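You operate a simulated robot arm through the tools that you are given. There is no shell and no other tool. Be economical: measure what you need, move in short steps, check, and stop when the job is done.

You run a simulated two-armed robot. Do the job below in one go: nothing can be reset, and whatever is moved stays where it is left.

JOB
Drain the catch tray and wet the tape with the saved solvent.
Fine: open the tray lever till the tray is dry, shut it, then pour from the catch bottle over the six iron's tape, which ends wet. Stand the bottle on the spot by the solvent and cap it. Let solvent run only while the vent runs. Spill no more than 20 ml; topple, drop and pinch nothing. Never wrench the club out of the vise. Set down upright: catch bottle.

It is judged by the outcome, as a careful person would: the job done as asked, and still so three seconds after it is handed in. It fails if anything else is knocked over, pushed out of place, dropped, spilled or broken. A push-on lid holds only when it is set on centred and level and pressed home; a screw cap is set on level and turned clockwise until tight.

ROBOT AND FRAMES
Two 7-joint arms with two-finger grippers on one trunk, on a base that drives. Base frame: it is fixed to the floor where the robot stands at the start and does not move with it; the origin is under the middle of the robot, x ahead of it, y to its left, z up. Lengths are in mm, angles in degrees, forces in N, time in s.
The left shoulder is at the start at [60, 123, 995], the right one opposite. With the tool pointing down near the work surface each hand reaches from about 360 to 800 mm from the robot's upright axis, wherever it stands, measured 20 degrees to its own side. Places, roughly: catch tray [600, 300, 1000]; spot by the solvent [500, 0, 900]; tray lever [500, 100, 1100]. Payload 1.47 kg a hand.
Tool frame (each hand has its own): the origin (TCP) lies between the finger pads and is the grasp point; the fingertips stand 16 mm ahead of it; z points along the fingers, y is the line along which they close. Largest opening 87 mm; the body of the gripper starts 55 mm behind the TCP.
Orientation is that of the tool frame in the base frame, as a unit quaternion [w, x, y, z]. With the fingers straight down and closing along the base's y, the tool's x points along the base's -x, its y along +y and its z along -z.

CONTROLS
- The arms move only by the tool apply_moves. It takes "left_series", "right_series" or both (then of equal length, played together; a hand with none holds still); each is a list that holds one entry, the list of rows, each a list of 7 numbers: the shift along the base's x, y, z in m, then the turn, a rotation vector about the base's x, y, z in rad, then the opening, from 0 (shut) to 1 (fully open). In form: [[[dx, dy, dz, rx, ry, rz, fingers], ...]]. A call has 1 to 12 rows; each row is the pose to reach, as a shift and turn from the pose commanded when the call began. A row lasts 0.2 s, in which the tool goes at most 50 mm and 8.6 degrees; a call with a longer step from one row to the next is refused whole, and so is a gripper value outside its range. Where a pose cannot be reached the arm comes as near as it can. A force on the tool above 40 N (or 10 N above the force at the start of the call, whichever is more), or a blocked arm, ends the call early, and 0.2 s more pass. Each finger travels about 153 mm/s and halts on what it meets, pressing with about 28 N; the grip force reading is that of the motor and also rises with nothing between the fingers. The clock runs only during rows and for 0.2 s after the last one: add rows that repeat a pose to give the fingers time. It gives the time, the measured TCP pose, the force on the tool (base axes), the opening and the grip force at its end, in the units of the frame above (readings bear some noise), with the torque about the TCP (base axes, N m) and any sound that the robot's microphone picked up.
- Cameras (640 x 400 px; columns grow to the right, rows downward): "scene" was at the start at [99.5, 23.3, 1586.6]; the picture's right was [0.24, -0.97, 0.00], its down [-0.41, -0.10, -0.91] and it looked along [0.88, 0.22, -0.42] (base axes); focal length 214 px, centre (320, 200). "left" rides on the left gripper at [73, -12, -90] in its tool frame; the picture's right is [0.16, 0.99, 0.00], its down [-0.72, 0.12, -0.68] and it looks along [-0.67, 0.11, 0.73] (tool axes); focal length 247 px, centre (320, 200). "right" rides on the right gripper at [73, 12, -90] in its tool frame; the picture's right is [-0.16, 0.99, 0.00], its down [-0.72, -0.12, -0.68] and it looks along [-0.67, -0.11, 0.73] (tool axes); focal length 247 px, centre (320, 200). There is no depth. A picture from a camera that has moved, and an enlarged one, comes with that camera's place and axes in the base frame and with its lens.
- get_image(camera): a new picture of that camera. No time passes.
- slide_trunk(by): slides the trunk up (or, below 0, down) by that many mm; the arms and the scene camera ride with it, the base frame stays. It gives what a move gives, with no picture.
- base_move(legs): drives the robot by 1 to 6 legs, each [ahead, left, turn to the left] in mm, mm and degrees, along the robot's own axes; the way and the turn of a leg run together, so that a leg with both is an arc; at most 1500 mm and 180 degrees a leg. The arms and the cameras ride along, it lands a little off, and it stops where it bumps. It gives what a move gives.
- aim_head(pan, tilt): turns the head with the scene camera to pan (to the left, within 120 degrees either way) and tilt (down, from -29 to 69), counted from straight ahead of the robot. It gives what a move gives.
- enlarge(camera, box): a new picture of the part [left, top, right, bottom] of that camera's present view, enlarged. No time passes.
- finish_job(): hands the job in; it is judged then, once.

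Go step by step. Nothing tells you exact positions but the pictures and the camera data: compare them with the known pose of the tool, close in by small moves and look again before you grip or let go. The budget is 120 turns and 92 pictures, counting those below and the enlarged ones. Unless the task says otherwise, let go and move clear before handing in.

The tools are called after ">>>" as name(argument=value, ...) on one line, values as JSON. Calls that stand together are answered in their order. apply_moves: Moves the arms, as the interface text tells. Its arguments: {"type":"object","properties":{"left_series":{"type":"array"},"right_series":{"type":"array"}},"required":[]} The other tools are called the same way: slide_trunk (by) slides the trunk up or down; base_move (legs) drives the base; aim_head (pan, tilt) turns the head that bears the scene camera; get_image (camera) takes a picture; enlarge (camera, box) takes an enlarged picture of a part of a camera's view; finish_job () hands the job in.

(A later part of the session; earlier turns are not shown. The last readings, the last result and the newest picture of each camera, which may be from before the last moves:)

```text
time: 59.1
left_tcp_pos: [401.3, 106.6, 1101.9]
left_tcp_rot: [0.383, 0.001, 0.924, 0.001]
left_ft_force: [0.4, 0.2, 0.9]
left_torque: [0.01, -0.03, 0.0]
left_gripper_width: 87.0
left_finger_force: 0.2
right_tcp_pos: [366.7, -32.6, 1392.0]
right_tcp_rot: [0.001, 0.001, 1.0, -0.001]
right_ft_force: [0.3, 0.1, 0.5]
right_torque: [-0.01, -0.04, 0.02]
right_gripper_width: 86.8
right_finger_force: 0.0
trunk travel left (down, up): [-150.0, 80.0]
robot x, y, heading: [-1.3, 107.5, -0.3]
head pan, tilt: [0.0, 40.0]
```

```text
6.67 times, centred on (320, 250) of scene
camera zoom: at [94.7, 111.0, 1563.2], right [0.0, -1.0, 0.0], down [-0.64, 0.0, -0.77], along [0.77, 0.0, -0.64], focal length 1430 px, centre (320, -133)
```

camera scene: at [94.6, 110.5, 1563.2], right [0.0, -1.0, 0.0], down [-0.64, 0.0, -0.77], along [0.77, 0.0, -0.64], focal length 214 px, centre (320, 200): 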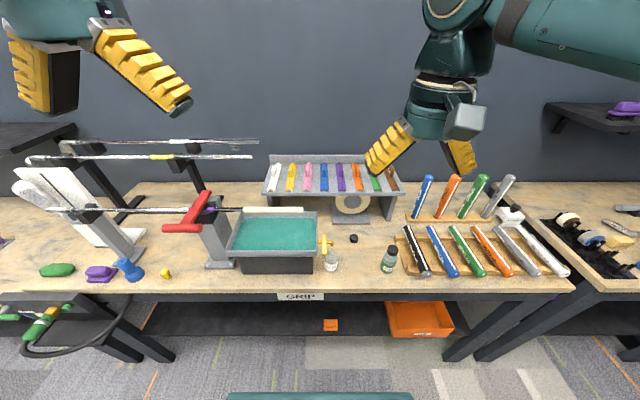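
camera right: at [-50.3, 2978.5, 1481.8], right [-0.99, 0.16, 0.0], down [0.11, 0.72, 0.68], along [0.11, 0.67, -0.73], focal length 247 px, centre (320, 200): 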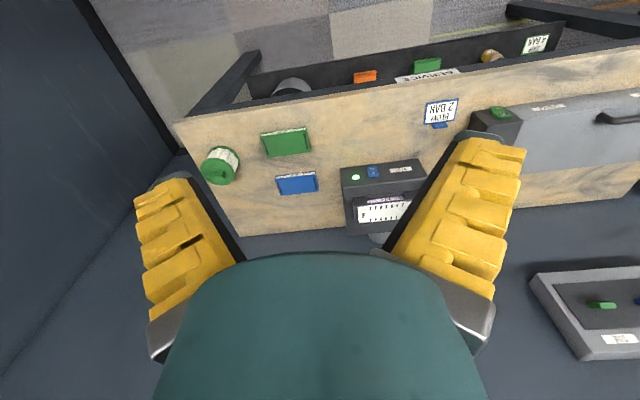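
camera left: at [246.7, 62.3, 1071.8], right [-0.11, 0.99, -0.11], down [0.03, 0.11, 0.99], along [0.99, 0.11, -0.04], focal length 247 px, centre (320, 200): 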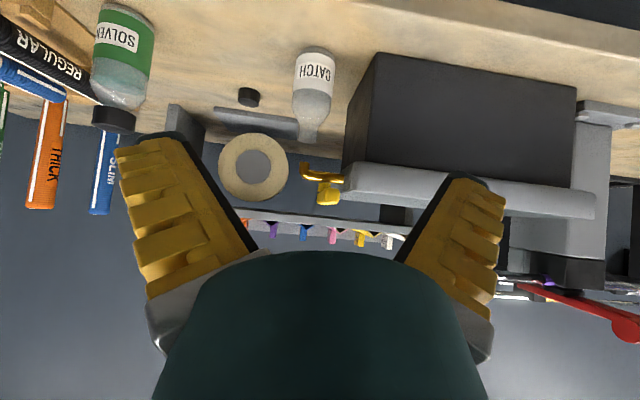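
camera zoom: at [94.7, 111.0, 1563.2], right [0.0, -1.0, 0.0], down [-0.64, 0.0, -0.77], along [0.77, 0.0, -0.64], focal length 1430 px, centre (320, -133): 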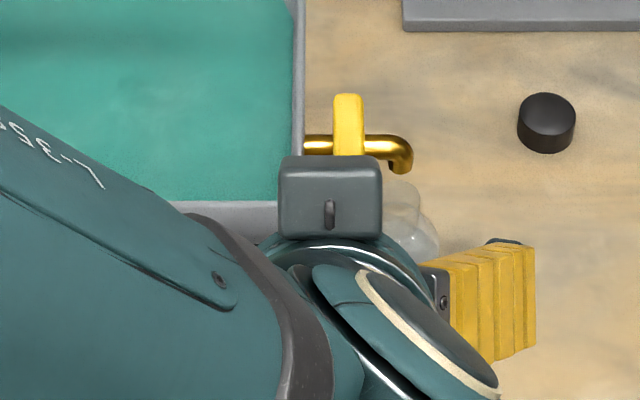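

The bar is at z 1048–1062 (x 467–533, y≈96), above the rim (~1042), and its free end stands in front of the tray, so two open fingers can straddle it. I'll stand the hand upright above the bar end, and recheck the vent light meanwhile.

>>> apply_moves(left_series=[[[0.0, -0.002, 0.02, 0, 0.131, 0, 0.9], [0.01, -0.004, 0.04, 0, 0.262, 0, 0.8], [0.026, -0.006, 0.05, 0, 0.393, 0, 0.7], [0.042, -0.008, 0.05, 0, 0.524, 0, 0.6], [0.058, -0.01, 0.045, 0, 0.655, 0, 0.5], [0.075, -0.011, 0.04, 0, 0.785, 0, 0.46], [0.075, -0.011, 0.04, 0, 0.785, 0, 0.46]]])

>>> aim_head(pan=95, tilt=15)

>>> enlarge(camera="scene", box=[300, 170, 360, 210])

>>> aim_head(pan=0, tilt=40)

>>> enlarge(camera="left", box=[200, 60, 440, 260])

>>> enlarge(camera="scene", box=[260, 190, 410, 290])

```text
time: 60.7
left_tcp_pos: [474.8, 94.5, 1142.9]
left_tcp_rot: [0.0, 0.001, 1.0, 0.0]
left_ft_force: [-0.9, -0.1, 0.5]
left_torque: [0.02, 0.0, -0.01]
left_gripper_width: 45.8
left_finger_force: 2.9
right_tcp_pos: [365.4, -31.9, 1393.2]
right_tcp_rot: [0.0, 0.001, 1.0, 0.0]
right_ft_force: [0.4, -0.5, -0.2]
right_torque: [0.0, -0.04, -0.02]
right_gripper_width: 87.1
right_finger_force: 0.1
trunk travel left (down, up): [-150.0, 80.0]
robot x, y, heading: [-3.1, 107.1, -0.1]
head pan, tilt: [0.0, 40.0]
```

```text
time: 62.4
left_tcp_pos: [475.2, 94.4, 1142.4]
left_tcp_rot: [0.001, 0.001, 1.0, 0.0]
left_ft_force: [0.1, -0.2, -0.2]
left_torque: [-0.02, 0.01, 0.01]
left_gripper_width: 45.6
left_finger_force: 3.4
right_tcp_pos: [367.2, -32.1, 1393.2]
right_tcp_rot: [0.0, 0.0, 1.0, 0.0]
right_ft_force: [0.4, 0.0, -0.5]
right_torque: [0.03, 0.01, 0.02]
right_gripper_width: 86.9
right_finger_force: 0.0
trunk travel left (down, up): [-150.0, 80.0]
robot x, y, heading: [-2.7, 109.9, 0.1]
head pan, tilt: [95.0, 15.0]
```

```text
10.00 times, centred on (330, 190) of scene
camera zoom: at [2.1, 203.8, 1602.7], right [1.0, 0.08, 0.0], down [0.02, -0.26, -0.97], along [-0.08, 0.96, -0.26], focal length 2145 px, centre (220, 300)
```

zoom: 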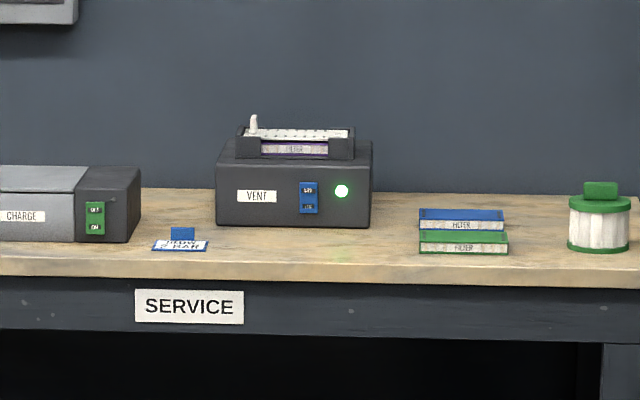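

```text
time: 64.1
left_tcp_pos: [475.6, 95.0, 1142.9]
left_tcp_rot: [0.0, 0.001, 1.0, 0.0]
left_ft_force: [0.1, -0.4, 0.2]
left_torque: [-0.02, -0.03, 0.02]
left_gripper_width: 46.0
left_finger_force: 4.3
right_tcp_pos: [366.5, -34.5, 1393.4]
right_tcp_rot: [0.0, 0.0, 1.0, 0.0]
right_ft_force: [0.1, -0.5, -0.7]
right_torque: [0.01, 0.02, 0.02]
right_gripper_width: 87.1
right_finger_force: 0.1
trunk travel left (down, up): [-150.0, 80.0]
robot x, y, heading: [-4.9, 110.1, -0.3]
head pan, tilt: [0.0, 40.0]
```

```text
2.00 times, centred on (320, 160) of left
camera zoom: at [402.7, 82.8, 1231.0], right [-0.16, 0.99, 0.0], down [0.72, 0.11, 0.68], along [0.67, 0.11, -0.73], focal length 494 px, centre (320, 280)
```

zoom: 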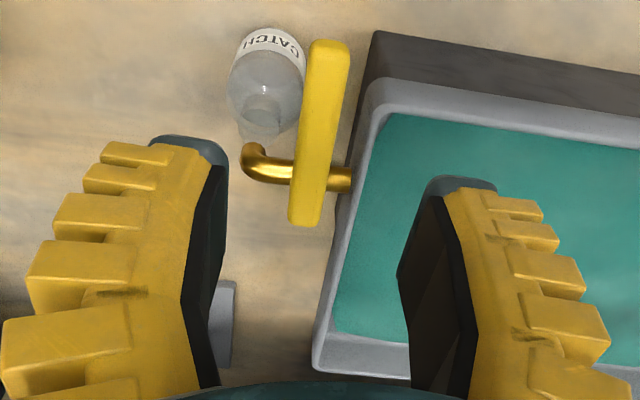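

```text
4.00 times, centred on (335, 240) of scene
camera zoom: at [95.1, 110.5, 1563.1], right [0.0, -1.0, 0.0], down [-0.64, 0.0, -0.77], along [0.77, 0.0, -0.64], focal length 858 px, centre (260, 40)
```

zoom: 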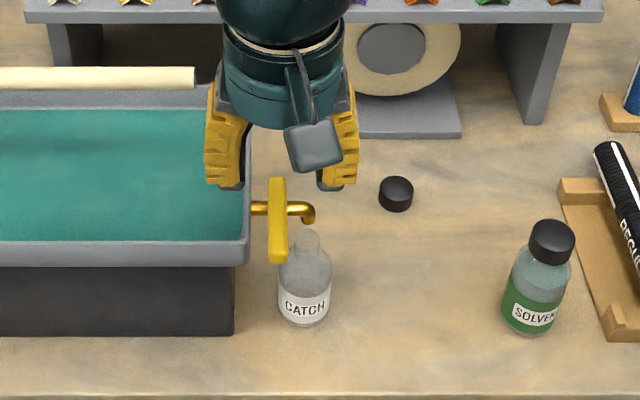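

The vent light is still on. The rim top is about z 1049, level with the bar's underside, so the lever can only swing outward (−y) and my fingertips must stay at about 1054. I'll lower to straddle the bar shallowly.

>>> apply_moves(left_series=[[[0, 0.0, -0.03, 0, 0, 0, 0.3], [0, 0.0, -0.055, 0, 0, 0, 0.3], [0, 0.0, -0.072, 0, 0, 0, 0.3], [0, 0.0, -0.072, 0, 0, 0, 0.3]]])

>>> enlarge(camera="left", box=[200, 40, 440, 240])

>>> enlarge(camera="scene", box=[290, 210, 350, 280])

```text
time: 65.1
left_tcp_pos: [476.0, 95.6, 1070.7]
left_tcp_rot: [0.0, 0.001, 1.0, 0.0]
left_ft_force: [-0.5, 0.0, 0.5]
left_torque: [0.0, 0.0, 0.01]
left_gripper_width: 32.0
left_finger_force: 4.7
right_tcp_pos: [365.9, -31.9, 1392.1]
right_tcp_rot: [0.0, 0.001, 1.0, 0.0]
right_ft_force: [0.3, 0.0, 0.7]
right_torque: [0.0, 0.01, 0.01]
right_gripper_width: 87.2
right_finger_force: 0.2
trunk travel left (down, up): [-150.0, 80.0]
robot x, y, heading: [-3.8, 105.4, -0.3]
head pan, tilt: [0.0, 40.0]
```

```text
2.00 times, centred on (320, 140) of left
camera zoom: at [403.2, 82.4, 1158.9], right [-0.16, 0.99, 0.0], down [0.72, 0.11, 0.68], along [0.67, 0.11, -0.73], focal length 494 px, centre (320, 320)
```

zoom: 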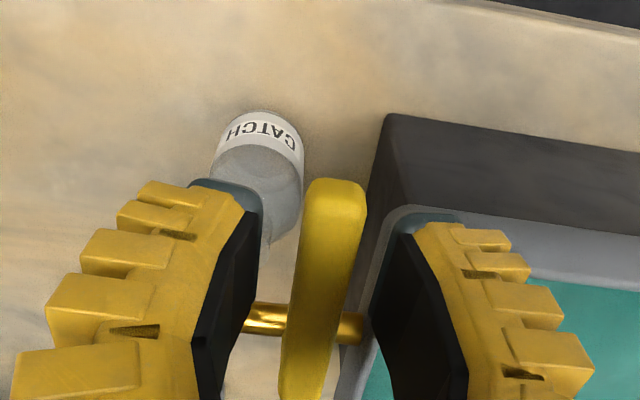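

```text
5.71 times, centred on (320, 245) of scene
camera zoom: at [94.8, 110.7, 1563.2], right [0.0, -1.0, 0.0], down [-0.64, 0.0, -0.77], along [0.77, 0.0, -0.64], focal length 1226 px, centre (320, -57)
```

zoom: 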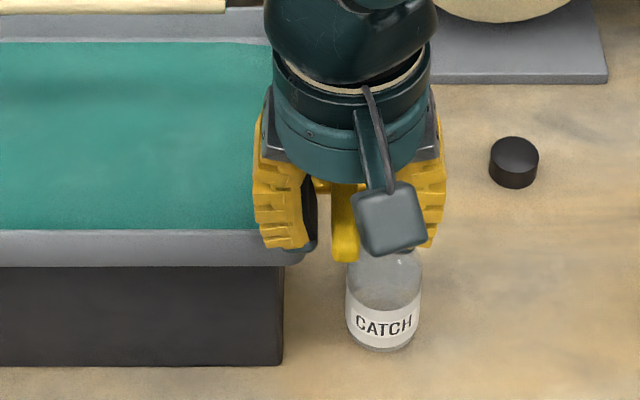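

The bar sits between the fingers. I'll start the swing toward −y by 30° and check.

>>> apply_moves(left_series=[[[0.0004, -0.0065, 0, 0, 0, 0.131, 0.3], [0.0017, -0.0129, 0, 0, 0, 0.262, 0.3], [0.0038, -0.0191, 0, 0, 0, 0.393, 0.3], [0.0067, -0.025, 0, 0, 0, 0.524, 0.3]]])

>>> enlarge(camera="left", box=[200, 40, 440, 240])

```text
time: 66.1
left_tcp_pos: [482.2, 68.6, 1070.3]
left_tcp_rot: [0.0, -0.259, 0.966, 0.0]
left_ft_force: [0.0, 0.1, -0.5]
left_torque: [-0.02, -0.01, 0.0]
left_gripper_width: 32.3
left_finger_force: 4.4
right_tcp_pos: [366.6, -32.6, 1392.7]
right_tcp_rot: [0.0, 0.001, 1.0, 0.0]
right_ft_force: [0.9, 0.4, -0.1]
right_torque: [0.0, 0.03, -0.02]
right_gripper_width: 86.7
right_finger_force: 0.1
trunk travel left (down, up): [-150.0, 80.0]
robot x, y, heading: [-1.6, 110.0, -0.2]
head pan, tilt: [0.0, 40.0]
```

```text
2.00 times, centred on (320, 140) of left
camera zoom: at [425.3, 22.1, 1158.9], right [-0.63, 0.78, 0.0], down [0.57, 0.46, 0.68], along [0.53, 0.43, -0.73], focal length 494 px, centre (320, 320)
```

zoom: 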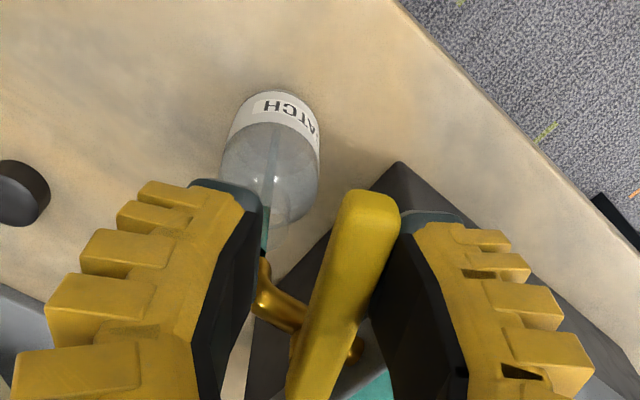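

The lever follows with little force and a thin stream is starting into the bottle. Continuing to 90°.

>>> apply_moves(left_series=[[[0.0036, -0.0054, 0, 0, 0, 0.131, 0.3], [0.0079, -0.0104, 0, 0, 0, 0.262, 0.3], [0.0129, -0.0147, 0, 0, 0, 0.393, 0.3], [0.0183, -0.0183, 0, 0, 0, 0.524, 0.3], [0.0242, -0.0212, 0, 0, 0, 0.655, 0.3], [0.0304, -0.0233, 0, 0, 0, 0.785, 0.3], [0.0368, -0.0246, 0, 0, 0, 0.916, 0.3], [0.0433, -0.025, 0, 0, 0, 1.047, 0.3]]])

>>> enlarge(camera="left", box=[200, 40, 440, 240])

>>> enlarge(camera="scene", box=[230, 200, 380, 290])

```text
time: 67.9
left_tcp_pos: [523.3, 46.2, 1069.6]
left_tcp_rot: [0.001, -0.707, 0.707, 0.002]
left_ft_force: [-9.5, 4.8, 1.0]
left_torque: [0.16, 0.1, -0.16]
left_gripper_width: 38.1
left_finger_force: 9.3
right_tcp_pos: [366.3, -31.6, 1392.9]
right_tcp_rot: [0.0, 0.001, 1.0, 0.0]
right_ft_force: [0.3, 0.4, -2.0]
right_torque: [-0.01, -0.01, -0.02]
right_gripper_width: 86.9
right_finger_force: 0.1
trunk travel left (down, up): [-150.0, 80.0]
robot x, y, heading: [0.5, 109.0, 0.2]
head pan, tilt: [0.0, 40.0]
```

```text
2.00 times, centred on (320, 140) of left
camera zoom: at [535.2, -28.1, 1158.3], right [-0.99, -0.16, 0.0], down [-0.11, 0.72, 0.68], along [-0.11, 0.67, -0.73], focal length 494 px, centre (320, 320)
```

zoom: 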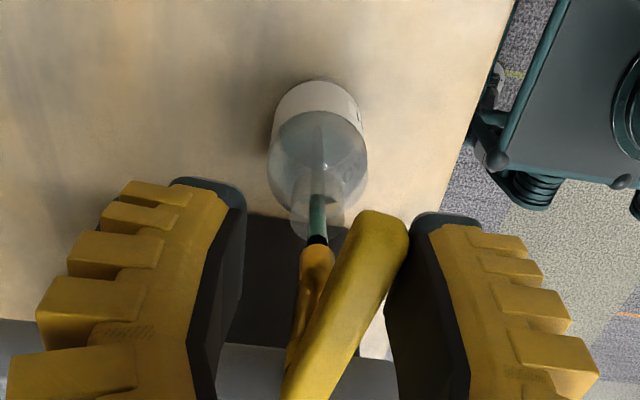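

```text
4.27 times, centred on (305, 245) of scene
camera zoom: at [93.0, 111.2, 1563.3], right [0.0, -1.0, 0.0], down [-0.64, 0.0, -0.77], along [0.77, 0.0, -0.64], focal length 915 px, centre (384, 8)
```

zoom: 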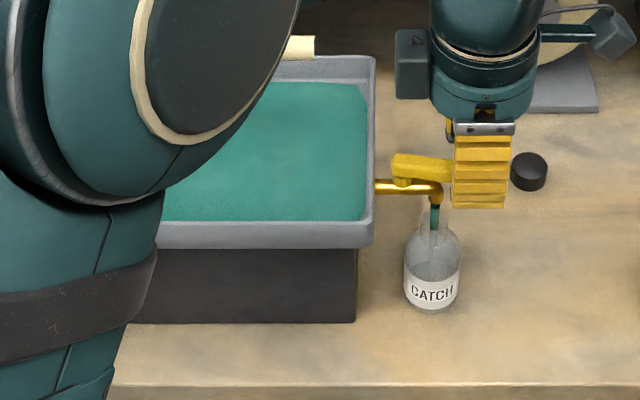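

Solvent is running cleanly into the bottle; the lever seems at its stop (force ~10 N). I'll ease off the side load and wait briefly, watching the levels.

>>> apply_moves(left_series=[[[-0.006, 0, 0, 0, 0, 0, 0.3], [-0.006, 0, 0, 0, 0, 0, 0.3], [-0.006, 0, 0, 0, 0, 0, 0.3], [-0.006, 0, 0, 0, 0, 0, 0.3], [-0.006, 0, 0, 0, 0, 0, 0.3], [-0.006, 0, 0, 0, 0, 0, 0.3], [-0.006, 0, 0, 0, 0, 0, 0.3], [-0.006, 0, 0, 0, 0, 0, 0.3], [-0.006, 0, 0, 0, 0, 0, 0.3], [-0.006, 0, 0, 0, 0, 0, 0.3]]])

>>> enlarge(camera="scene", box=[230, 200, 380, 290])

```text
time: 70.1
left_tcp_pos: [520.0, 44.8, 1069.8]
left_tcp_rot: [0.0, -0.707, 0.707, 0.0]
left_ft_force: [-2.8, -0.6, -1.4]
left_torque: [-0.02, -0.01, -0.07]
left_gripper_width: 33.4
left_finger_force: 6.0
right_tcp_pos: [366.1, -32.4, 1391.6]
right_tcp_rot: [0.001, 0.001, 1.0, 0.0]
right_ft_force: [0.8, 0.3, -0.5]
right_torque: [-0.01, -0.03, 0.04]
right_gripper_width: 87.1
right_finger_force: 0.0
trunk travel left (down, up): [-150.0, 80.0]
robot x, y, heading: [2.8, 110.0, -0.1]
head pan, tilt: [0.0, 40.0]
```

```text
4.27 times, centred on (305, 245) of scene
camera zoom: at [94.7, 110.4, 1563.2], right [0.0, -1.0, 0.0], down [-0.64, 0.0, -0.77], along [0.77, 0.0, -0.64], focal length 915 px, centre (384, 8)
```

zoom: 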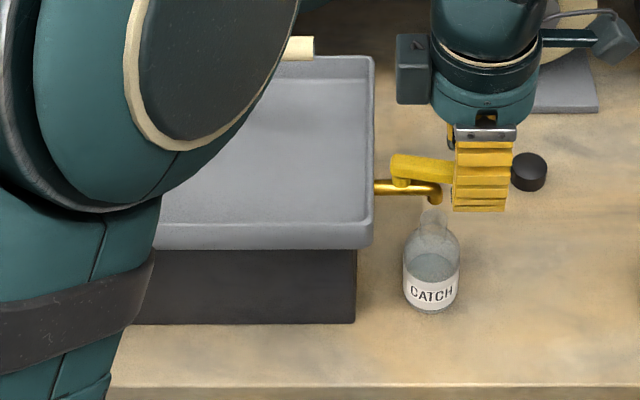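

The tray is already dry and the bottle holds the solvent. Now I swing the lever back shut.

>>> apply_moves(left_series=[[[-0.0005, 0.0004, 0, 0, 0, -0.131, 0.3], [-0.0069, 0.0017, 0, 0, 0, -0.262, 0.3], [-0.0131, 0.0038, 0, 0, 0, -0.393, 0.3], [-0.019, 0.0067, 0, 0, 0, -0.524, 0.3], [-0.0244, 0.0103, 0, 0, 0, -0.655, 0.3], [-0.0294, 0.0146, 0, 0, 0, -0.785, 0.3], [-0.0337, 0.0196, 0, 0, 0, -0.916, 0.3], [-0.0373, 0.025, 0, 0, 0, -1.047, 0.3], [-0.0402, 0.0309, 0, 0, 0, -1.178, 0.3], [-0.0423, 0.0371, 0, 0, 0, -1.309, 0.3], [-0.0436, 0.0435, 0, 0, 0, -1.44, 0.3], [-0.044, 0.05, 0, 0, 0, -1.571, 0.3]]])

>>> enlarge(camera="left", box=[200, 40, 440, 240])

```text
time: 72.7
left_tcp_pos: [475.6, 95.4, 1069.0]
left_tcp_rot: [0.001, 0.002, 1.0, 0.0]
left_ft_force: [-0.1, 0.5, 0.3]
left_torque: [0.0, 0.0, 0.01]
left_gripper_width: 32.3
left_finger_force: 4.7
right_tcp_pos: [367.5, -32.7, 1393.4]
right_tcp_rot: [0.0, 0.001, 1.0, -0.001]
right_ft_force: [0.3, -0.1, -0.2]
right_torque: [-0.05, 0.01, 0.04]
right_gripper_width: 86.8
right_finger_force: 0.1
trunk travel left (down, up): [-150.0, 80.0]
robot x, y, heading: [-1.0, 109.9, -0.2]
head pan, tilt: [0.0, 40.0]
```

```text
2.00 times, centred on (320, 140) of left
camera zoom: at [403.4, 83.2, 1157.8], right [-0.15, 0.99, 0.0], down [0.72, 0.11, 0.68], along [0.67, 0.1, -0.73], focal length 494 px, centre (320, 320)
```

zoom: 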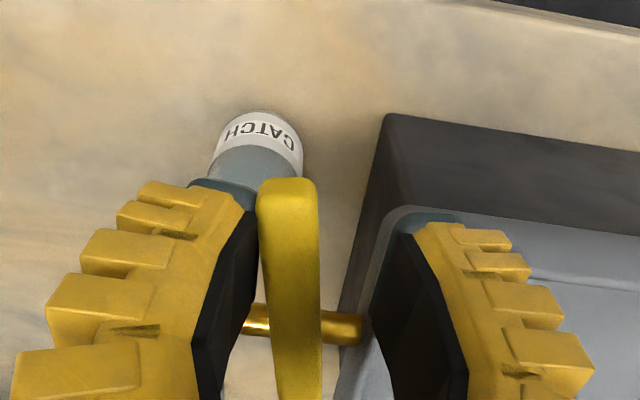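

The lever is ~10° short of shut; push it the last ~11 mm.

>>> apply_moves(left_series=[[[0, 0.006, 0.001, 0, 0, 0, 0.3], [0, 0.011, 0.001, 0, 0, 0, 0.3], [0, 0.013, 0.001, 0, 0, 0, 0.3]]])

>>> enlarge(camera="left", box=[200, 40, 440, 240])

```text
time: 73.5
left_tcp_pos: [476.4, 106.9, 1070.8]
left_tcp_rot: [0.001, 0.002, 1.0, 0.0]
left_ft_force: [2.0, -4.7, 1.6]
left_torque: [-0.07, 0.0, -0.01]
left_gripper_width: 35.7
left_finger_force: 7.7
right_tcp_pos: [367.5, -33.8, 1392.6]
right_tcp_rot: [0.0, 0.001, 1.0, 0.001]
right_ft_force: [-0.5, -0.4, -0.4]
right_torque: [0.0, -0.01, 0.01]
right_gripper_width: 87.3
right_finger_force: 0.1
trunk travel left (down, up): [-150.0, 80.0]
robot x, y, heading: [1.0, 112.3, 0.1]
head pan, tilt: [0.0, 40.0]
```

```text
2.00 times, centred on (320, 140) of left
camera zoom: at [402.8, 94.7, 1159.2], right [-0.15, 0.99, 0.0], down [0.72, 0.11, 0.68], along [0.67, 0.11, -0.73], focal length 494 px, centre (320, 320)
```

zoom: 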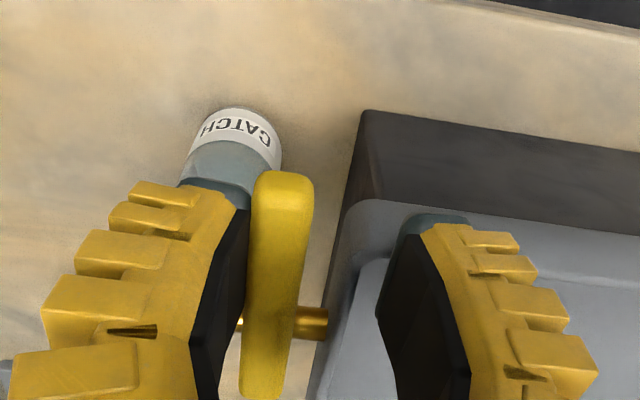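

The lever is at its shut stop. I back the hand off, pitch it 55° forward in front of the bottle, and look.

>>> apply_moves(left_series=[[[0, -0.012, 0, 0, 0, 0, 0.3], [0, -0.013, 0.035, 0, 0, 0, 0.4], [-0.02, -0.02, 0.05, 0, -0.12, 0, 0.5], [-0.045, -0.03, 0.05, 0, -0.24, 0, 0.6], [-0.07, -0.035, 0.045, 0, -0.36, 0, 0.72], [-0.09, -0.035, 0.03, 0, -0.48, 0, 0.72], [-0.1, -0.035, 0.01, 0, -0.6, 0, 0.72], [-0.1, -0.035, -0.01, 0, -0.72, 0, 0.72], [-0.1, -0.035, -0.03, 0, -0.84, 0, 0.72], [-0.1, -0.035, -0.05, 0, -0.96, 0, 0.72]]])

>>> get_image(camera="left")

>>> get_image(camera="scene")

```text
time: 75.7
left_tcp_pos: [379.0, 67.3, 1018.9]
left_tcp_rot: [0.461, 0.001, 0.887, 0.001]
left_ft_force: [1.4, 0.7, -0.3]
left_torque: [0.03, 0.01, 0.0]
left_gripper_width: 66.9
left_finger_force: 3.0
left hand out of reach, approached as far as the arm can: row 10
right_tcp_pos: [367.0, -33.0, 1393.3]
right_tcp_rot: [-0.001, 0.001, 1.0, 0.001]
right_ft_force: [0.9, -0.1, 0.5]
right_torque: [0.01, 0.0, -0.02]
right_gripper_width: 87.3
right_finger_force: 0.2
trunk travel left (down, up): [-150.0, 80.0]
robot x, y, heading: [2.9, 112.8, -0.2]
head pan, tilt: [0.0, 40.0]
```

```text
42 pictures are left
camera left: at [264.2, 55.3, 1010.4], right [-0.09, 0.99, -0.13], down [-0.14, 0.11, 0.98], along [0.99, 0.11, 0.13], focal length 247 px, centre (320, 200)
```

left: 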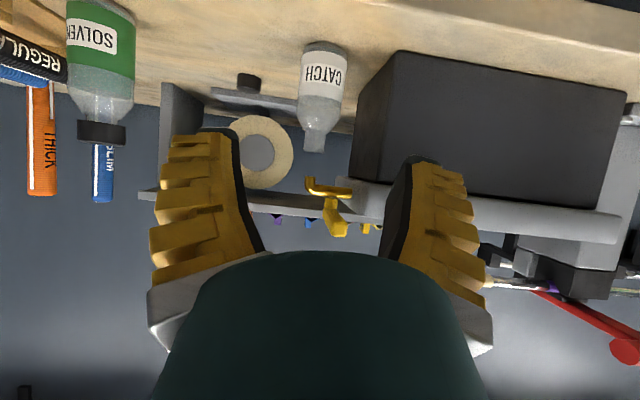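

```text
41 pictures are left
camera scene: at [95.8, 109.3, 1563.1], right [0.0, -1.0, 0.0], down [-0.64, 0.0, -0.77], along [0.77, 0.0, -0.64], focal length 214 px, centre (320, 200)
```

scene: 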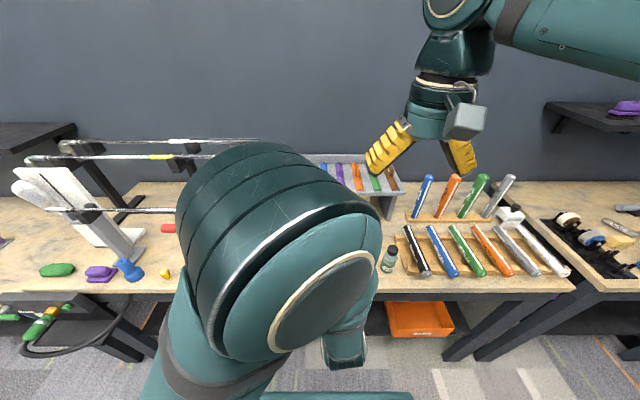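

The arm is too folded here; I'll back the base 150 mm to get a comfortable horizontal reach.

>>> base_move(legs=[[-150, 0, 0]])

```text
time: 77.1
left_tcp_pos: [229.5, 70.0, 1020.6]
left_tcp_rot: [0.463, -0.001, 0.886, 0.002]
left_ft_force: [-0.1, 0.0, -0.2]
left_torque: [0.03, -0.01, -0.02]
left_gripper_width: 67.1
left_finger_force: 3.1
right_tcp_pos: [217.6, -31.2, 1392.9]
right_tcp_rot: [0.001, 0.001, 1.0, 0.0]
right_ft_force: [-0.1, -0.7, -0.7]
right_torque: [0.0, -0.02, 0.04]
right_gripper_width: 86.8
right_finger_force: 0.1
trunk travel left (down, up): [-150.0, 80.0]
robot x, y, heading: [-149.5, 110.4, -0.2]
head pan, tilt: [0.0, 40.0]
```

>>> apply_moves(left_series=[[[0.04, 0, -0.01, 0, 0, 0, 0.68], [0.08, 0, -0.025, 0, 0, 0, 0.68], [0.12, 0.001, -0.04, 0, 0, 0, 0.68], [0.16, 0.001, -0.06, 0, 0, 0, 0.68], [0.2, 0.002, -0.08, 0, 0, 0, 0.68]]])

>>> get_image(camera="left")

>>> get_image(camera="scene")

```text
time: 78.3
left_tcp_pos: [432.4, 72.5, 940.3]
left_tcp_rot: [0.462, 0.0, 0.887, 0.001]
left_ft_force: [0.9, 0.8, -0.2]
left_torque: [-0.01, 0.08, -0.05]
left_gripper_width: 64.1
left_finger_force: 3.0
right_tcp_pos: [220.3, -31.7, 1392.4]
right_tcp_rot: [0.001, 0.0, 1.0, 0.001]
right_ft_force: [0.8, 0.1, 0.1]
right_torque: [-0.02, 0.01, 0.0]
right_gripper_width: 86.8
right_finger_force: 0.0
trunk travel left (down, up): [-150.0, 80.0]
robot x, y, heading: [-147.3, 107.3, 0.1]
head pan, tilt: [0.0, 40.0]
```

```text
40 pictures are left
camera left: at [316.8, 59.5, 931.2], right [-0.09, 0.99, -0.13], down [-0.14, 0.11, 0.98], along [0.99, 0.11, 0.13], focal length 247 px, centre (320, 200)
```

left: 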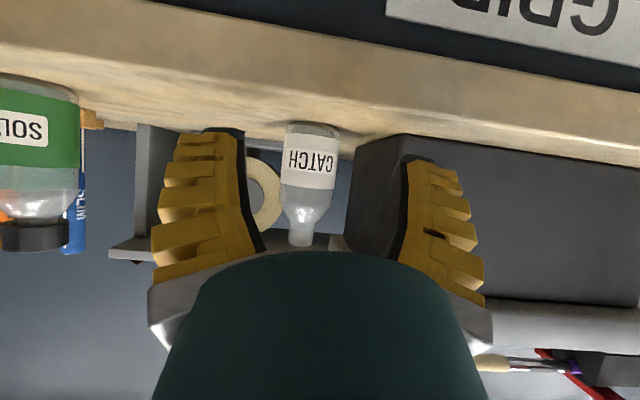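

```text
39 pictures are left
camera scene: at [-51.3, 111.4, 1563.0], right [0.0, -1.0, 0.0], down [-0.64, 0.0, -0.77], along [0.77, 0.0, -0.64], focal length 214 px, centre (320, 200)
```

scene: 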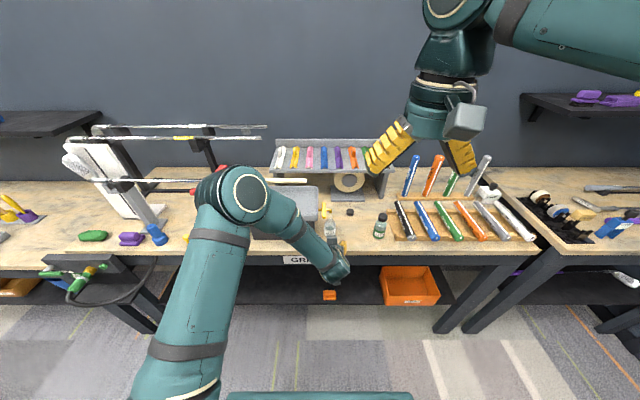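

The bottle is centred between the fingers. Advance 94 mm to straddle its body, without gripping yet.

>>> apply_moves(left_series=[[[0.03, -0.001, 0, 0, 0, 0, 0.63], [0.06, -0.001, 0, 0, 0, 0, 0.63], [0.08, -0.001, 0, 0, 0, 0, 0.63], [0.094, -0.001, 0, 0, 0, 0, 0.63]]])

>>> get_image(camera="left")

>>> enlarge(camera="scene", box=[270, 170, 390, 280])

```text
time: 79.3
left_tcp_pos: [525.7, 69.5, 939.0]
left_tcp_rot: [0.462, -0.001, 0.887, 0.001]
left_ft_force: [-0.2, -0.6, 0.6]
left_torque: [-0.02, -0.02, -0.01]
left_gripper_width: 59.8
left_finger_force: 4.3
right_tcp_pos: [219.6, -31.0, 1392.6]
right_tcp_rot: [0.0, -0.001, 1.0, 0.0]
right_ft_force: [0.8, -0.6, 0.4]
right_torque: [0.0, 0.02, 0.03]
right_gripper_width: 86.9
right_finger_force: 0.1
trunk travel left (down, up): [-150.0, 80.0]
robot x, y, heading: [-147.1, 109.6, -0.1]
head pan, tilt: [0.0, 40.0]
```

```text
38 pictures are left
camera left: at [410.7, 57.8, 930.6], right [-0.09, 0.99, -0.13], down [-0.14, 0.11, 0.98], along [0.99, 0.11, 0.13], focal length 247 px, centre (320, 200)
```

left: 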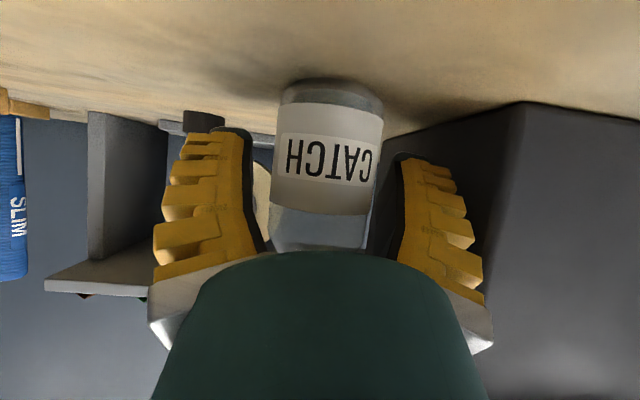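

```text
3.64 times, centred on (330, 225) of scene
camera zoom: at [-52.7, 110.9, 1563.1], right [0.0, -1.0, 0.0], down [-0.64, 0.0, -0.77], along [0.77, 0.0, -0.64], focal length 780 px, centre (284, 109)
```

zoom: 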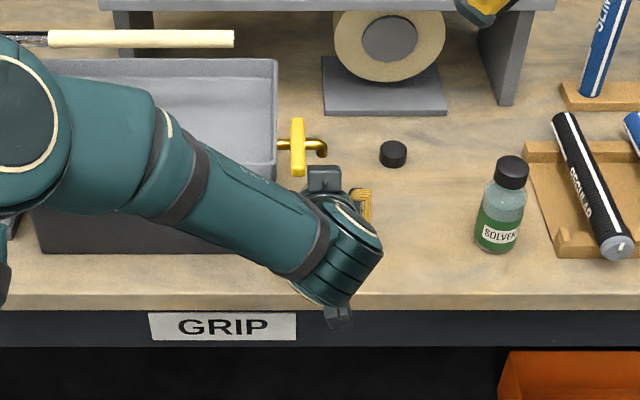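

Bottle centred; closing on it.

>>> apply_moves(left_series=[[[0, 0, 0, 0, 0, 0, 0.5], [0, 0, 0, 0, 0, 0, 0.4], [0, 0, 0, 0, 0, 0, 0.3], [0, 0, 0, 0, 0, 0, 0.2], [0, 0, 0, 0, 0, 0, 0.2]]])

```text
time: 80.5
left_tcp_pos: [525.2, 70.8, 939.8]
left_tcp_rot: [0.462, 0.0, 0.887, 0.001]
left_ft_force: [-0.1, 1.3, 0.8]
left_torque: [0.04, -0.04, -0.01]
left_gripper_width: 42.0
left_finger_force: 27.7
right_tcp_pos: [219.7, -31.3, 1392.6]
right_tcp_rot: [0.0, 0.001, 1.0, 0.0]
right_ft_force: [0.1, 0.9, 0.2]
right_torque: [0.0, 0.0, -0.03]
right_gripper_width: 87.3
right_finger_force: 0.1
trunk travel left (down, up): [-150.0, 80.0]
robot x, y, heading: [-148.1, 108.9, 0.1]
head pan, tilt: [0.0, 40.0]
```

Gripped at 42 mm width. I lift 8 mm, draw back from under the spout, and rise.

>>> apply_moves(left_series=[[[0, 0, 0.008, 0, 0, 0, 0.2], [-0.03, 0, 0.01, 0, 0, 0, 0.2], [-0.065, 0, 0.01, 0, 0, 0, 0.2], [-0.1, 0, 0.012, 0, 0, 0, 0.2], [-0.115, 0, 0.04, 0, 0, 0, 0.2], [-0.115, 0, 0.085, 0, 0, 0, 0.2], [-0.115, 0, 0.13, 0, 0, 0, 0.2], [-0.115, 0, 0.175, 0, 0, 0, 0.2], [-0.115, 0, 0.22, 0, 0, 0, 0.2], [-0.115, 0, 0.265, 0, 0, 0, 0.2], [-0.115, 0, 0.285, 0, 0, 0, 0.2]]])

>>> get_image(camera="scene")

>>> enlarge(camera="scene", box=[250, 130, 400, 240])

```text
time: 82.9
left_tcp_pos: [409.6, 71.1, 1226.4]
left_tcp_rot: [0.462, -0.001, 0.887, 0.002]
left_ft_force: [0.2, -0.1, -0.6]
left_torque: [0.0, 0.02, 0.01]
left_gripper_width: 42.0
left_finger_force: 27.8
right_tcp_pos: [219.4, -31.1, 1392.5]
right_tcp_rot: [0.0, 0.001, 1.0, 0.001]
right_ft_force: [1.6, -0.5, -0.4]
right_torque: [-0.02, 0.02, 0.01]
right_gripper_width: 87.1
right_finger_force: 0.1
trunk travel left (down, up): [-150.0, 80.0]
robot x, y, heading: [-146.7, 108.2, 0.1]
head pan, tilt: [0.0, 40.0]
```

```text
36 pictures are left
camera scene: at [-52.7, 110.8, 1563.1], right [0.0, -1.0, 0.0], down [-0.64, 0.0, -0.77], along [0.77, 0.0, -0.64], focal length 214 px, centre (320, 200)
```

scene: 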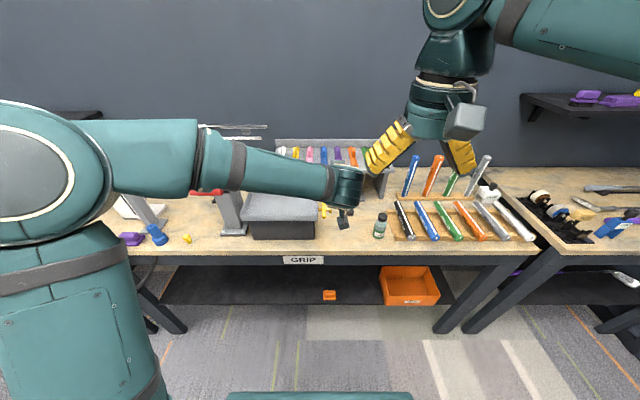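

```text
3.64 times, centred on (325, 185) of scene
camera zoom: at [-52.7, 110.8, 1563.1], right [0.0, -1.0, 0.0], down [-0.64, 0.0, -0.77], along [0.77, 0.0, -0.64], focal length 780 px, centre (302, 254)
```

zoom: 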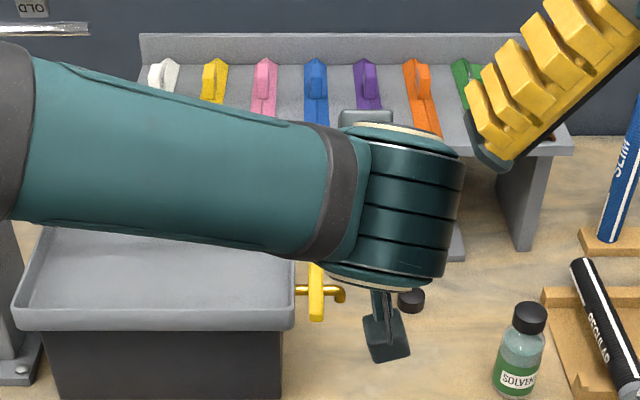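

The bottle is held upright at (410, 71, 1226). Now move it over the near end of the tape, still upright and above the club.

>>> apply_moves(left_series=[[[0.035, 0.015, 0.005, 0, 0, 0, 0.2], [0.07, 0.03, 0.01, 0, 0, 0, 0.2], [0.11, 0.045, 0.012, 0, 0, 0, 0.2], [0.154, 0.06, 0.014, 0, 0, 0, 0.2], [0.154, 0.06, 0.014, 0, 0, 0, 0.2]]])

>>> get_image(camera="left")

```text
time: 84.1
left_tcp_pos: [563.2, 129.7, 1240.0]
left_tcp_rot: [0.463, 0.0, 0.886, 0.001]
left_ft_force: [-0.1, -0.3, -1.3]
left_torque: [-0.03, 0.0, -0.02]
left_gripper_width: 41.9
left_finger_force: 27.5
right_tcp_pos: [218.1, -31.7, 1393.3]
right_tcp_rot: [0.001, 0.0, 1.0, 0.0]
right_ft_force: [-1.2, 0.3, 0.1]
right_torque: [0.03, -0.02, -0.02]
right_gripper_width: 86.8
right_finger_force: 0.0
trunk travel left (down, up): [-150.0, 80.0]
robot x, y, heading: [-153.8, 112.0, -0.1]
head pan, tilt: [0.0, 40.0]
```

```text
34 pictures are left
camera left: at [448.3, 117.2, 1230.5], right [-0.09, 0.99, -0.13], down [-0.14, 0.11, 0.98], along [0.99, 0.11, 0.13], focal length 247 px, centre (320, 200)
```

left: 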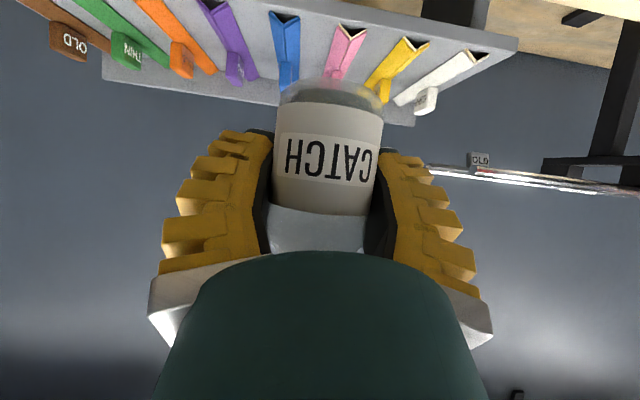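

Reached well. Now tilt the bottle 60° with its mouth toward +y (over tape and tray).

>>> apply_moves(left_series=[[[0, 0, 0, -0.131, 0, 0, 0.2], [0, 0, 0, -0.262, 0, 0, 0.2], [0, 0, 0, -0.393, 0, 0, 0.2], [0, 0, 0, -0.524, 0, 0, 0.2], [0, 0, 0, -0.655, 0, 0, 0.2], [0, 0, 0, -0.785, 0, 0, 0.2], [0, 0, 0, -0.916, 0, 0, 0.2], [0, 0, 0, -1.047, 0, 0, 0.2]]])

>>> get_image(camera="scene")

>>> get_image(camera="left")

```text
time: 85.9
left_tcp_pos: [565.2, 133.3, 1238.0]
left_tcp_rot: [0.399, -0.234, 0.769, -0.442]
left_ft_force: [-0.4, 0.1, -0.4]
left_torque: [0.01, 0.05, 0.02]
left_gripper_width: 42.2
left_finger_force: 27.6
right_tcp_pos: [220.0, -30.4, 1392.4]
right_tcp_rot: [0.0, 0.001, 1.0, 0.0]
right_ft_force: [0.8, 0.6, 0.1]
right_torque: [-0.01, -0.02, 0.02]
right_gripper_width: 87.2
right_finger_force: 0.0
trunk travel left (down, up): [-150.0, 80.0]
robot x, y, heading: [-148.3, 114.4, 0.0]
head pan, tilt: [0.0, 40.0]
```

```text
33 pictures are left
camera scene: at [-51.9, 112.2, 1563.0], right [0.0, -1.0, 0.0], down [-0.64, 0.0, -0.77], along [0.77, 0.0, -0.64], focal length 214 px, centre (320, 200)
```

scene: 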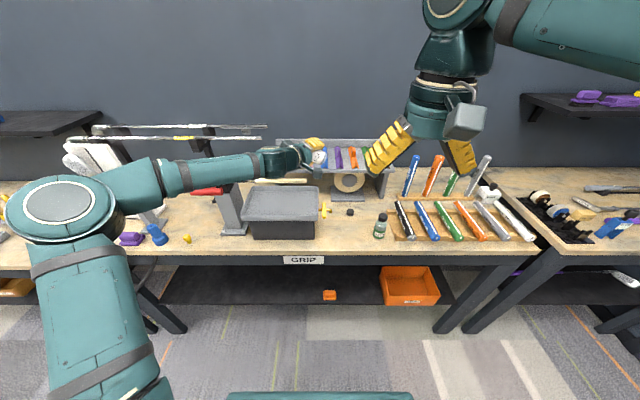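

```text
32 pictures are left
camera left: at [450.3, 118.5, 1243.9], right [-0.09, 0.38, -0.92], down [-0.14, 0.91, 0.39], along [0.99, 0.17, -0.03], focal length 247 px, centre (320, 200)
```

left: 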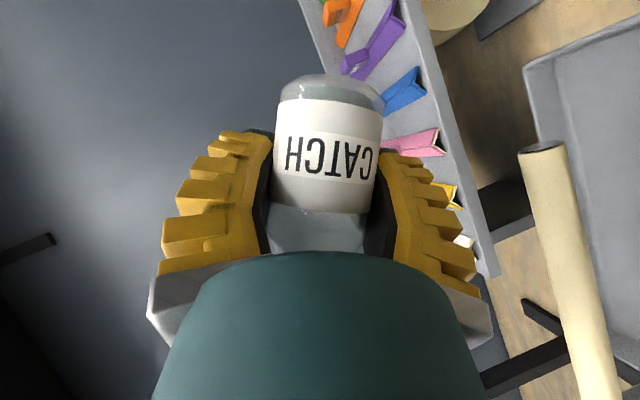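

The tape is to the lower right in the hand view. I want its x precisely before pouring, so I enlarge it from both cameras.

>>> enlarge(camera="scene", box=[240, 140, 340, 200])

>>> enlarge(camera="left", box=[480, 120, 640, 220])

```text
6.40 times, centred on (290, 170) of scene
camera zoom: at [-51.9, 112.2, 1563.0], right [0.0, -1.0, 0.0], down [-0.64, 0.0, -0.77], along [0.77, 0.0, -0.64], focal length 1373 px, centre (512, 392)
```

zoom: 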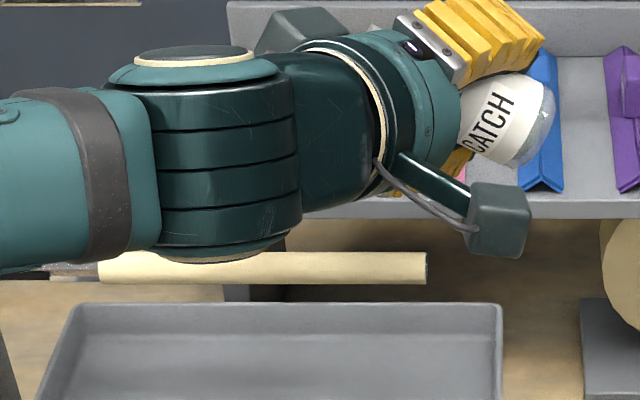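

```text
4.00 times, centred on (560, 170) of left
camera zoom: at [450.3, 118.5, 1243.9], right [-0.09, 0.38, -0.92], down [-0.14, 0.91, 0.39], along [0.99, 0.17, -0.03], focal length 988 px, centre (-640, 320)
```

zoom: 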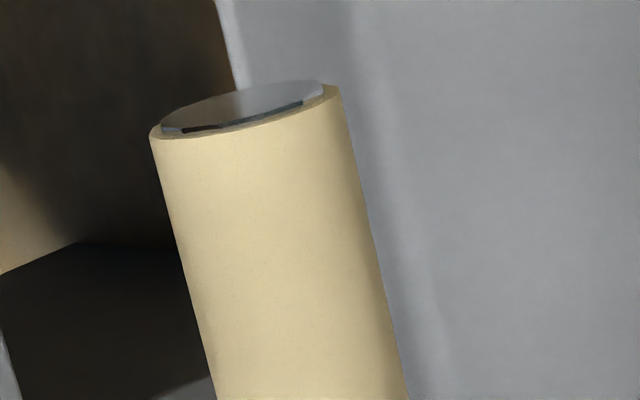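

Tape centre line is about x=567, z≈1135, from y=159 to ~335. I lower slightly and tilt to ~86°.

>>> apply_moves(left_series=[[[0, 0, -0.01, -0.131, 0, 0, 0.2], [0, 0, -0.02, -0.262, 0, 0, 0.2], [0, 0, -0.03, -0.393, 0, 0, 0.2], [0, 0, -0.03, -0.45, 0, 0, 0.2]]])

>>> enlarge(camera="scene", box=[230, 130, 350, 220])

```text
time: 86.9
left_tcp_pos: [563.9, 130.3, 1208.9]
left_tcp_rot: [0.339, -0.315, 0.651, -0.602]
left_ft_force: [0.2, -0.3, 0.4]
left_torque: [0.04, 0.0, 0.0]
left_gripper_width: 42.0
left_finger_force: 27.9
right_tcp_pos: [218.6, -32.9, 1391.8]
right_tcp_rot: [0.0, 0.001, 1.0, 0.0]
right_ft_force: [0.6, -0.1, 0.4]
right_torque: [0.02, -0.02, 0.02]
right_gripper_width: 86.9
right_finger_force: 0.0
trunk travel left (down, up): [-150.0, 80.0]
robot x, y, heading: [-142.9, 109.0, -0.4]
head pan, tilt: [0.0, 40.0]
```

```text
4.44 times, centred on (290, 175) of scene
camera zoom: at [-53.1, 110.5, 1563.2], right [0.0, -1.0, 0.0], down [-0.64, 0.0, -0.77], along [0.77, 0.0, -0.64], focal length 953 px, centre (453, 311)
```

zoom: 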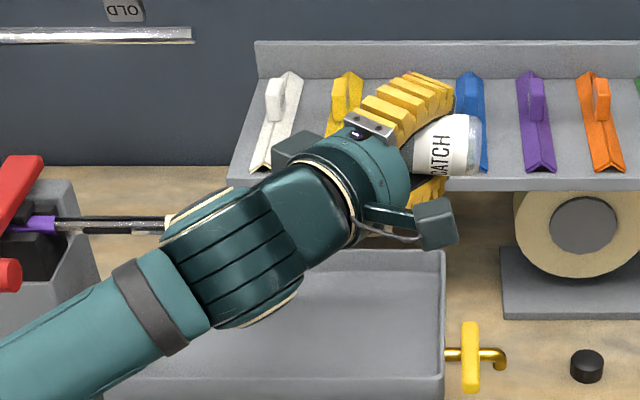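

No flow yet. Now pour with a sweep along the tape (about 100 mm) and tilt back.

>>> apply_moves(left_series=[[[0.001, 0.0, 0, -0.14, 0, 0, 0.2], [0.001, 0.01, 0, -0.28, 0, 0, 0.2], [0.001, 0.03, 0, -0.3, 0, 0, 0.2], [0.001, 0.05, 0, -0.3, 0, 0, 0.2], [0.001, 0.07, 0, -0.3, 0, 0, 0.2], [0.001, 0.09, 0, -0.3, 0, 0, 0.2], [0.001, 0.105, 0, -0.3, 0, 0, 0.2], [0.001, 0.105, 0, -0.17, 0, 0, 0.2], [0.001, 0.105, 0.0, -0.04, 0, 0, 0.2], [0.001, 0.095, 0.01, 0.1, 0, 0, 0.2], [0.001, 0.08, 0.02, 0.24, 0, 0, 0.2], [0.001, 0.06, 0.03, 0.38, 0, 0, 0.2]]])

>>> enlarge(camera="left", box=[240, 50, 640, 400])

>>> enlarge(camera="scene", box=[210, 130, 330, 220])

```text
time: 89.5
left_tcp_pos: [564.4, 189.3, 1240.2]
left_tcp_rot: [0.391, -0.245, 0.754, -0.467]
left_ft_force: [-0.2, -0.3, -0.1]
left_torque: [-0.01, -0.03, -0.01]
left_gripper_width: 41.6
left_finger_force: 28.0
right_tcp_pos: [217.9, -32.0, 1392.5]
right_tcp_rot: [0.0, 0.0, 1.0, 0.001]
right_ft_force: [-0.6, -0.8, -0.3]
right_torque: [0.04, 0.02, -0.02]
right_gripper_width: 87.1
right_finger_force: 0.0
trunk travel left (down, up): [-150.0, 80.0]
robot x, y, heading: [-146.1, 109.9, 0.2]
head pan, tilt: [0.0, 40.0]
```

```text
1.14 times, centred on (440, 225) of left
camera zoom: at [450.5, 175.1, 1245.8], right [-0.09, 0.32, -0.94], down [-0.14, 0.93, 0.33], along [0.99, 0.16, -0.04], focal length 282 px, centre (183, 171)
```

zoom: 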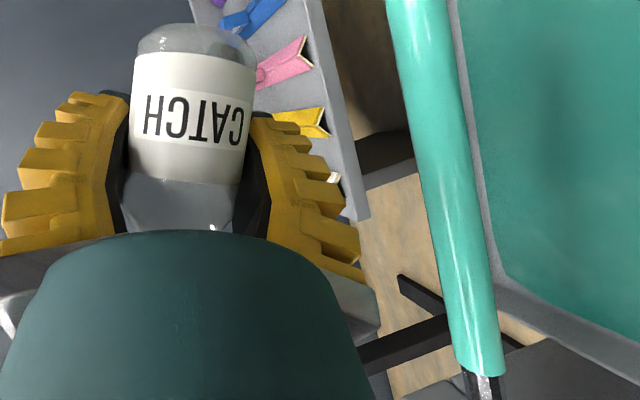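

```text
4.44 times, centred on (270, 175) of scene
camera zoom: at [-53.1, 109.6, 1563.2], right [0.0, -1.0, 0.0], down [-0.64, 0.0, -0.77], along [0.77, 0.0, -0.64], focal length 953 px, centre (542, 311)
```

zoom: 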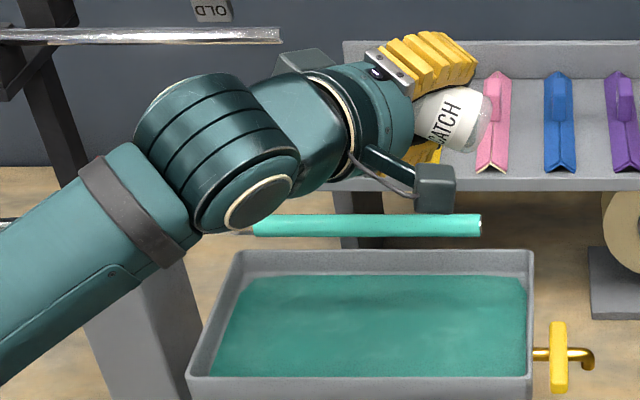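

The whole tape is wet and the run-off was caught in the tray. I bring the bottle upright over the tray, and look for the marked spot beside the solvent.

>>> apply_moves(left_series=[[[0, -0.005, 0.0, 0.125, 0, 0, 0.2], [0, -0.012, 0.0, 0.25, 0, 0, 0.2], [0, -0.02, 0.0, 0.375, 0, 0, 0.2], [0, -0.028, 0.0, 0.5, 0, 0, 0.2], [0, -0.036, 0.0, 0.625, 0, 0, 0.2], [0, -0.044, 0.0, 0.75, 0, 0, 0.2], [0, -0.052, 0.0, 0.875, 0, 0, 0.2], [0, -0.06, 0.0, 1.0, 0, 0, 0.2], [0, -0.06, 0.0, 1.117, 0, 0, 0.2], [0, -0.06, 0.0, 1.117, 0, 0, 0.2]]])

>>> enlarge(camera="scene", box=[310, 190, 410, 260])

```text
time: 91.7
left_tcp_pos: [565.7, 130.5, 1238.9]
left_tcp_rot: [0.462, -0.001, 0.887, 0.003]
left_ft_force: [-0.3, 0.7, -1.0]
left_torque: [0.02, 0.02, -0.02]
left_gripper_width: 41.5
left_finger_force: 28.2
right_tcp_pos: [220.5, -31.2, 1392.4]
right_tcp_rot: [0.0, 0.0, 1.0, 0.0]
right_ft_force: [-0.2, -0.6, -0.2]
right_torque: [-0.03, -0.02, 0.0]
right_gripper_width: 87.2
right_finger_force: 0.1
trunk travel left (down, up): [-150.0, 80.0]
robot x, y, heading: [-150.6, 108.3, -0.2]
head pan, tilt: [0.0, 40.0]
```

```text
5.71 times, centred on (360, 225) of scene
camera zoom: at [-52.6, 111.2, 1563.1], right [0.0, -1.0, 0.0], down [-0.64, 0.0, -0.77], along [0.77, 0.0, -0.64], focal length 1226 px, centre (91, 57)
```

zoom: 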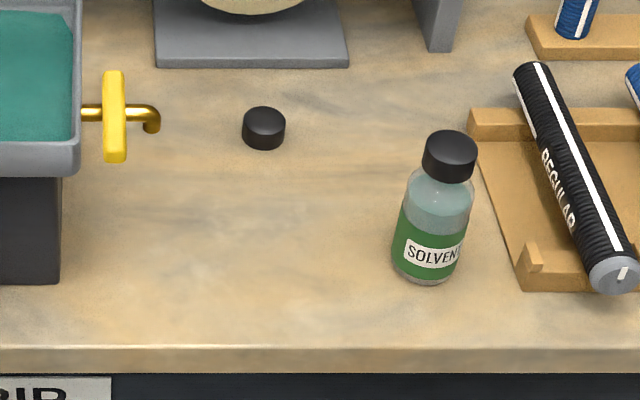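

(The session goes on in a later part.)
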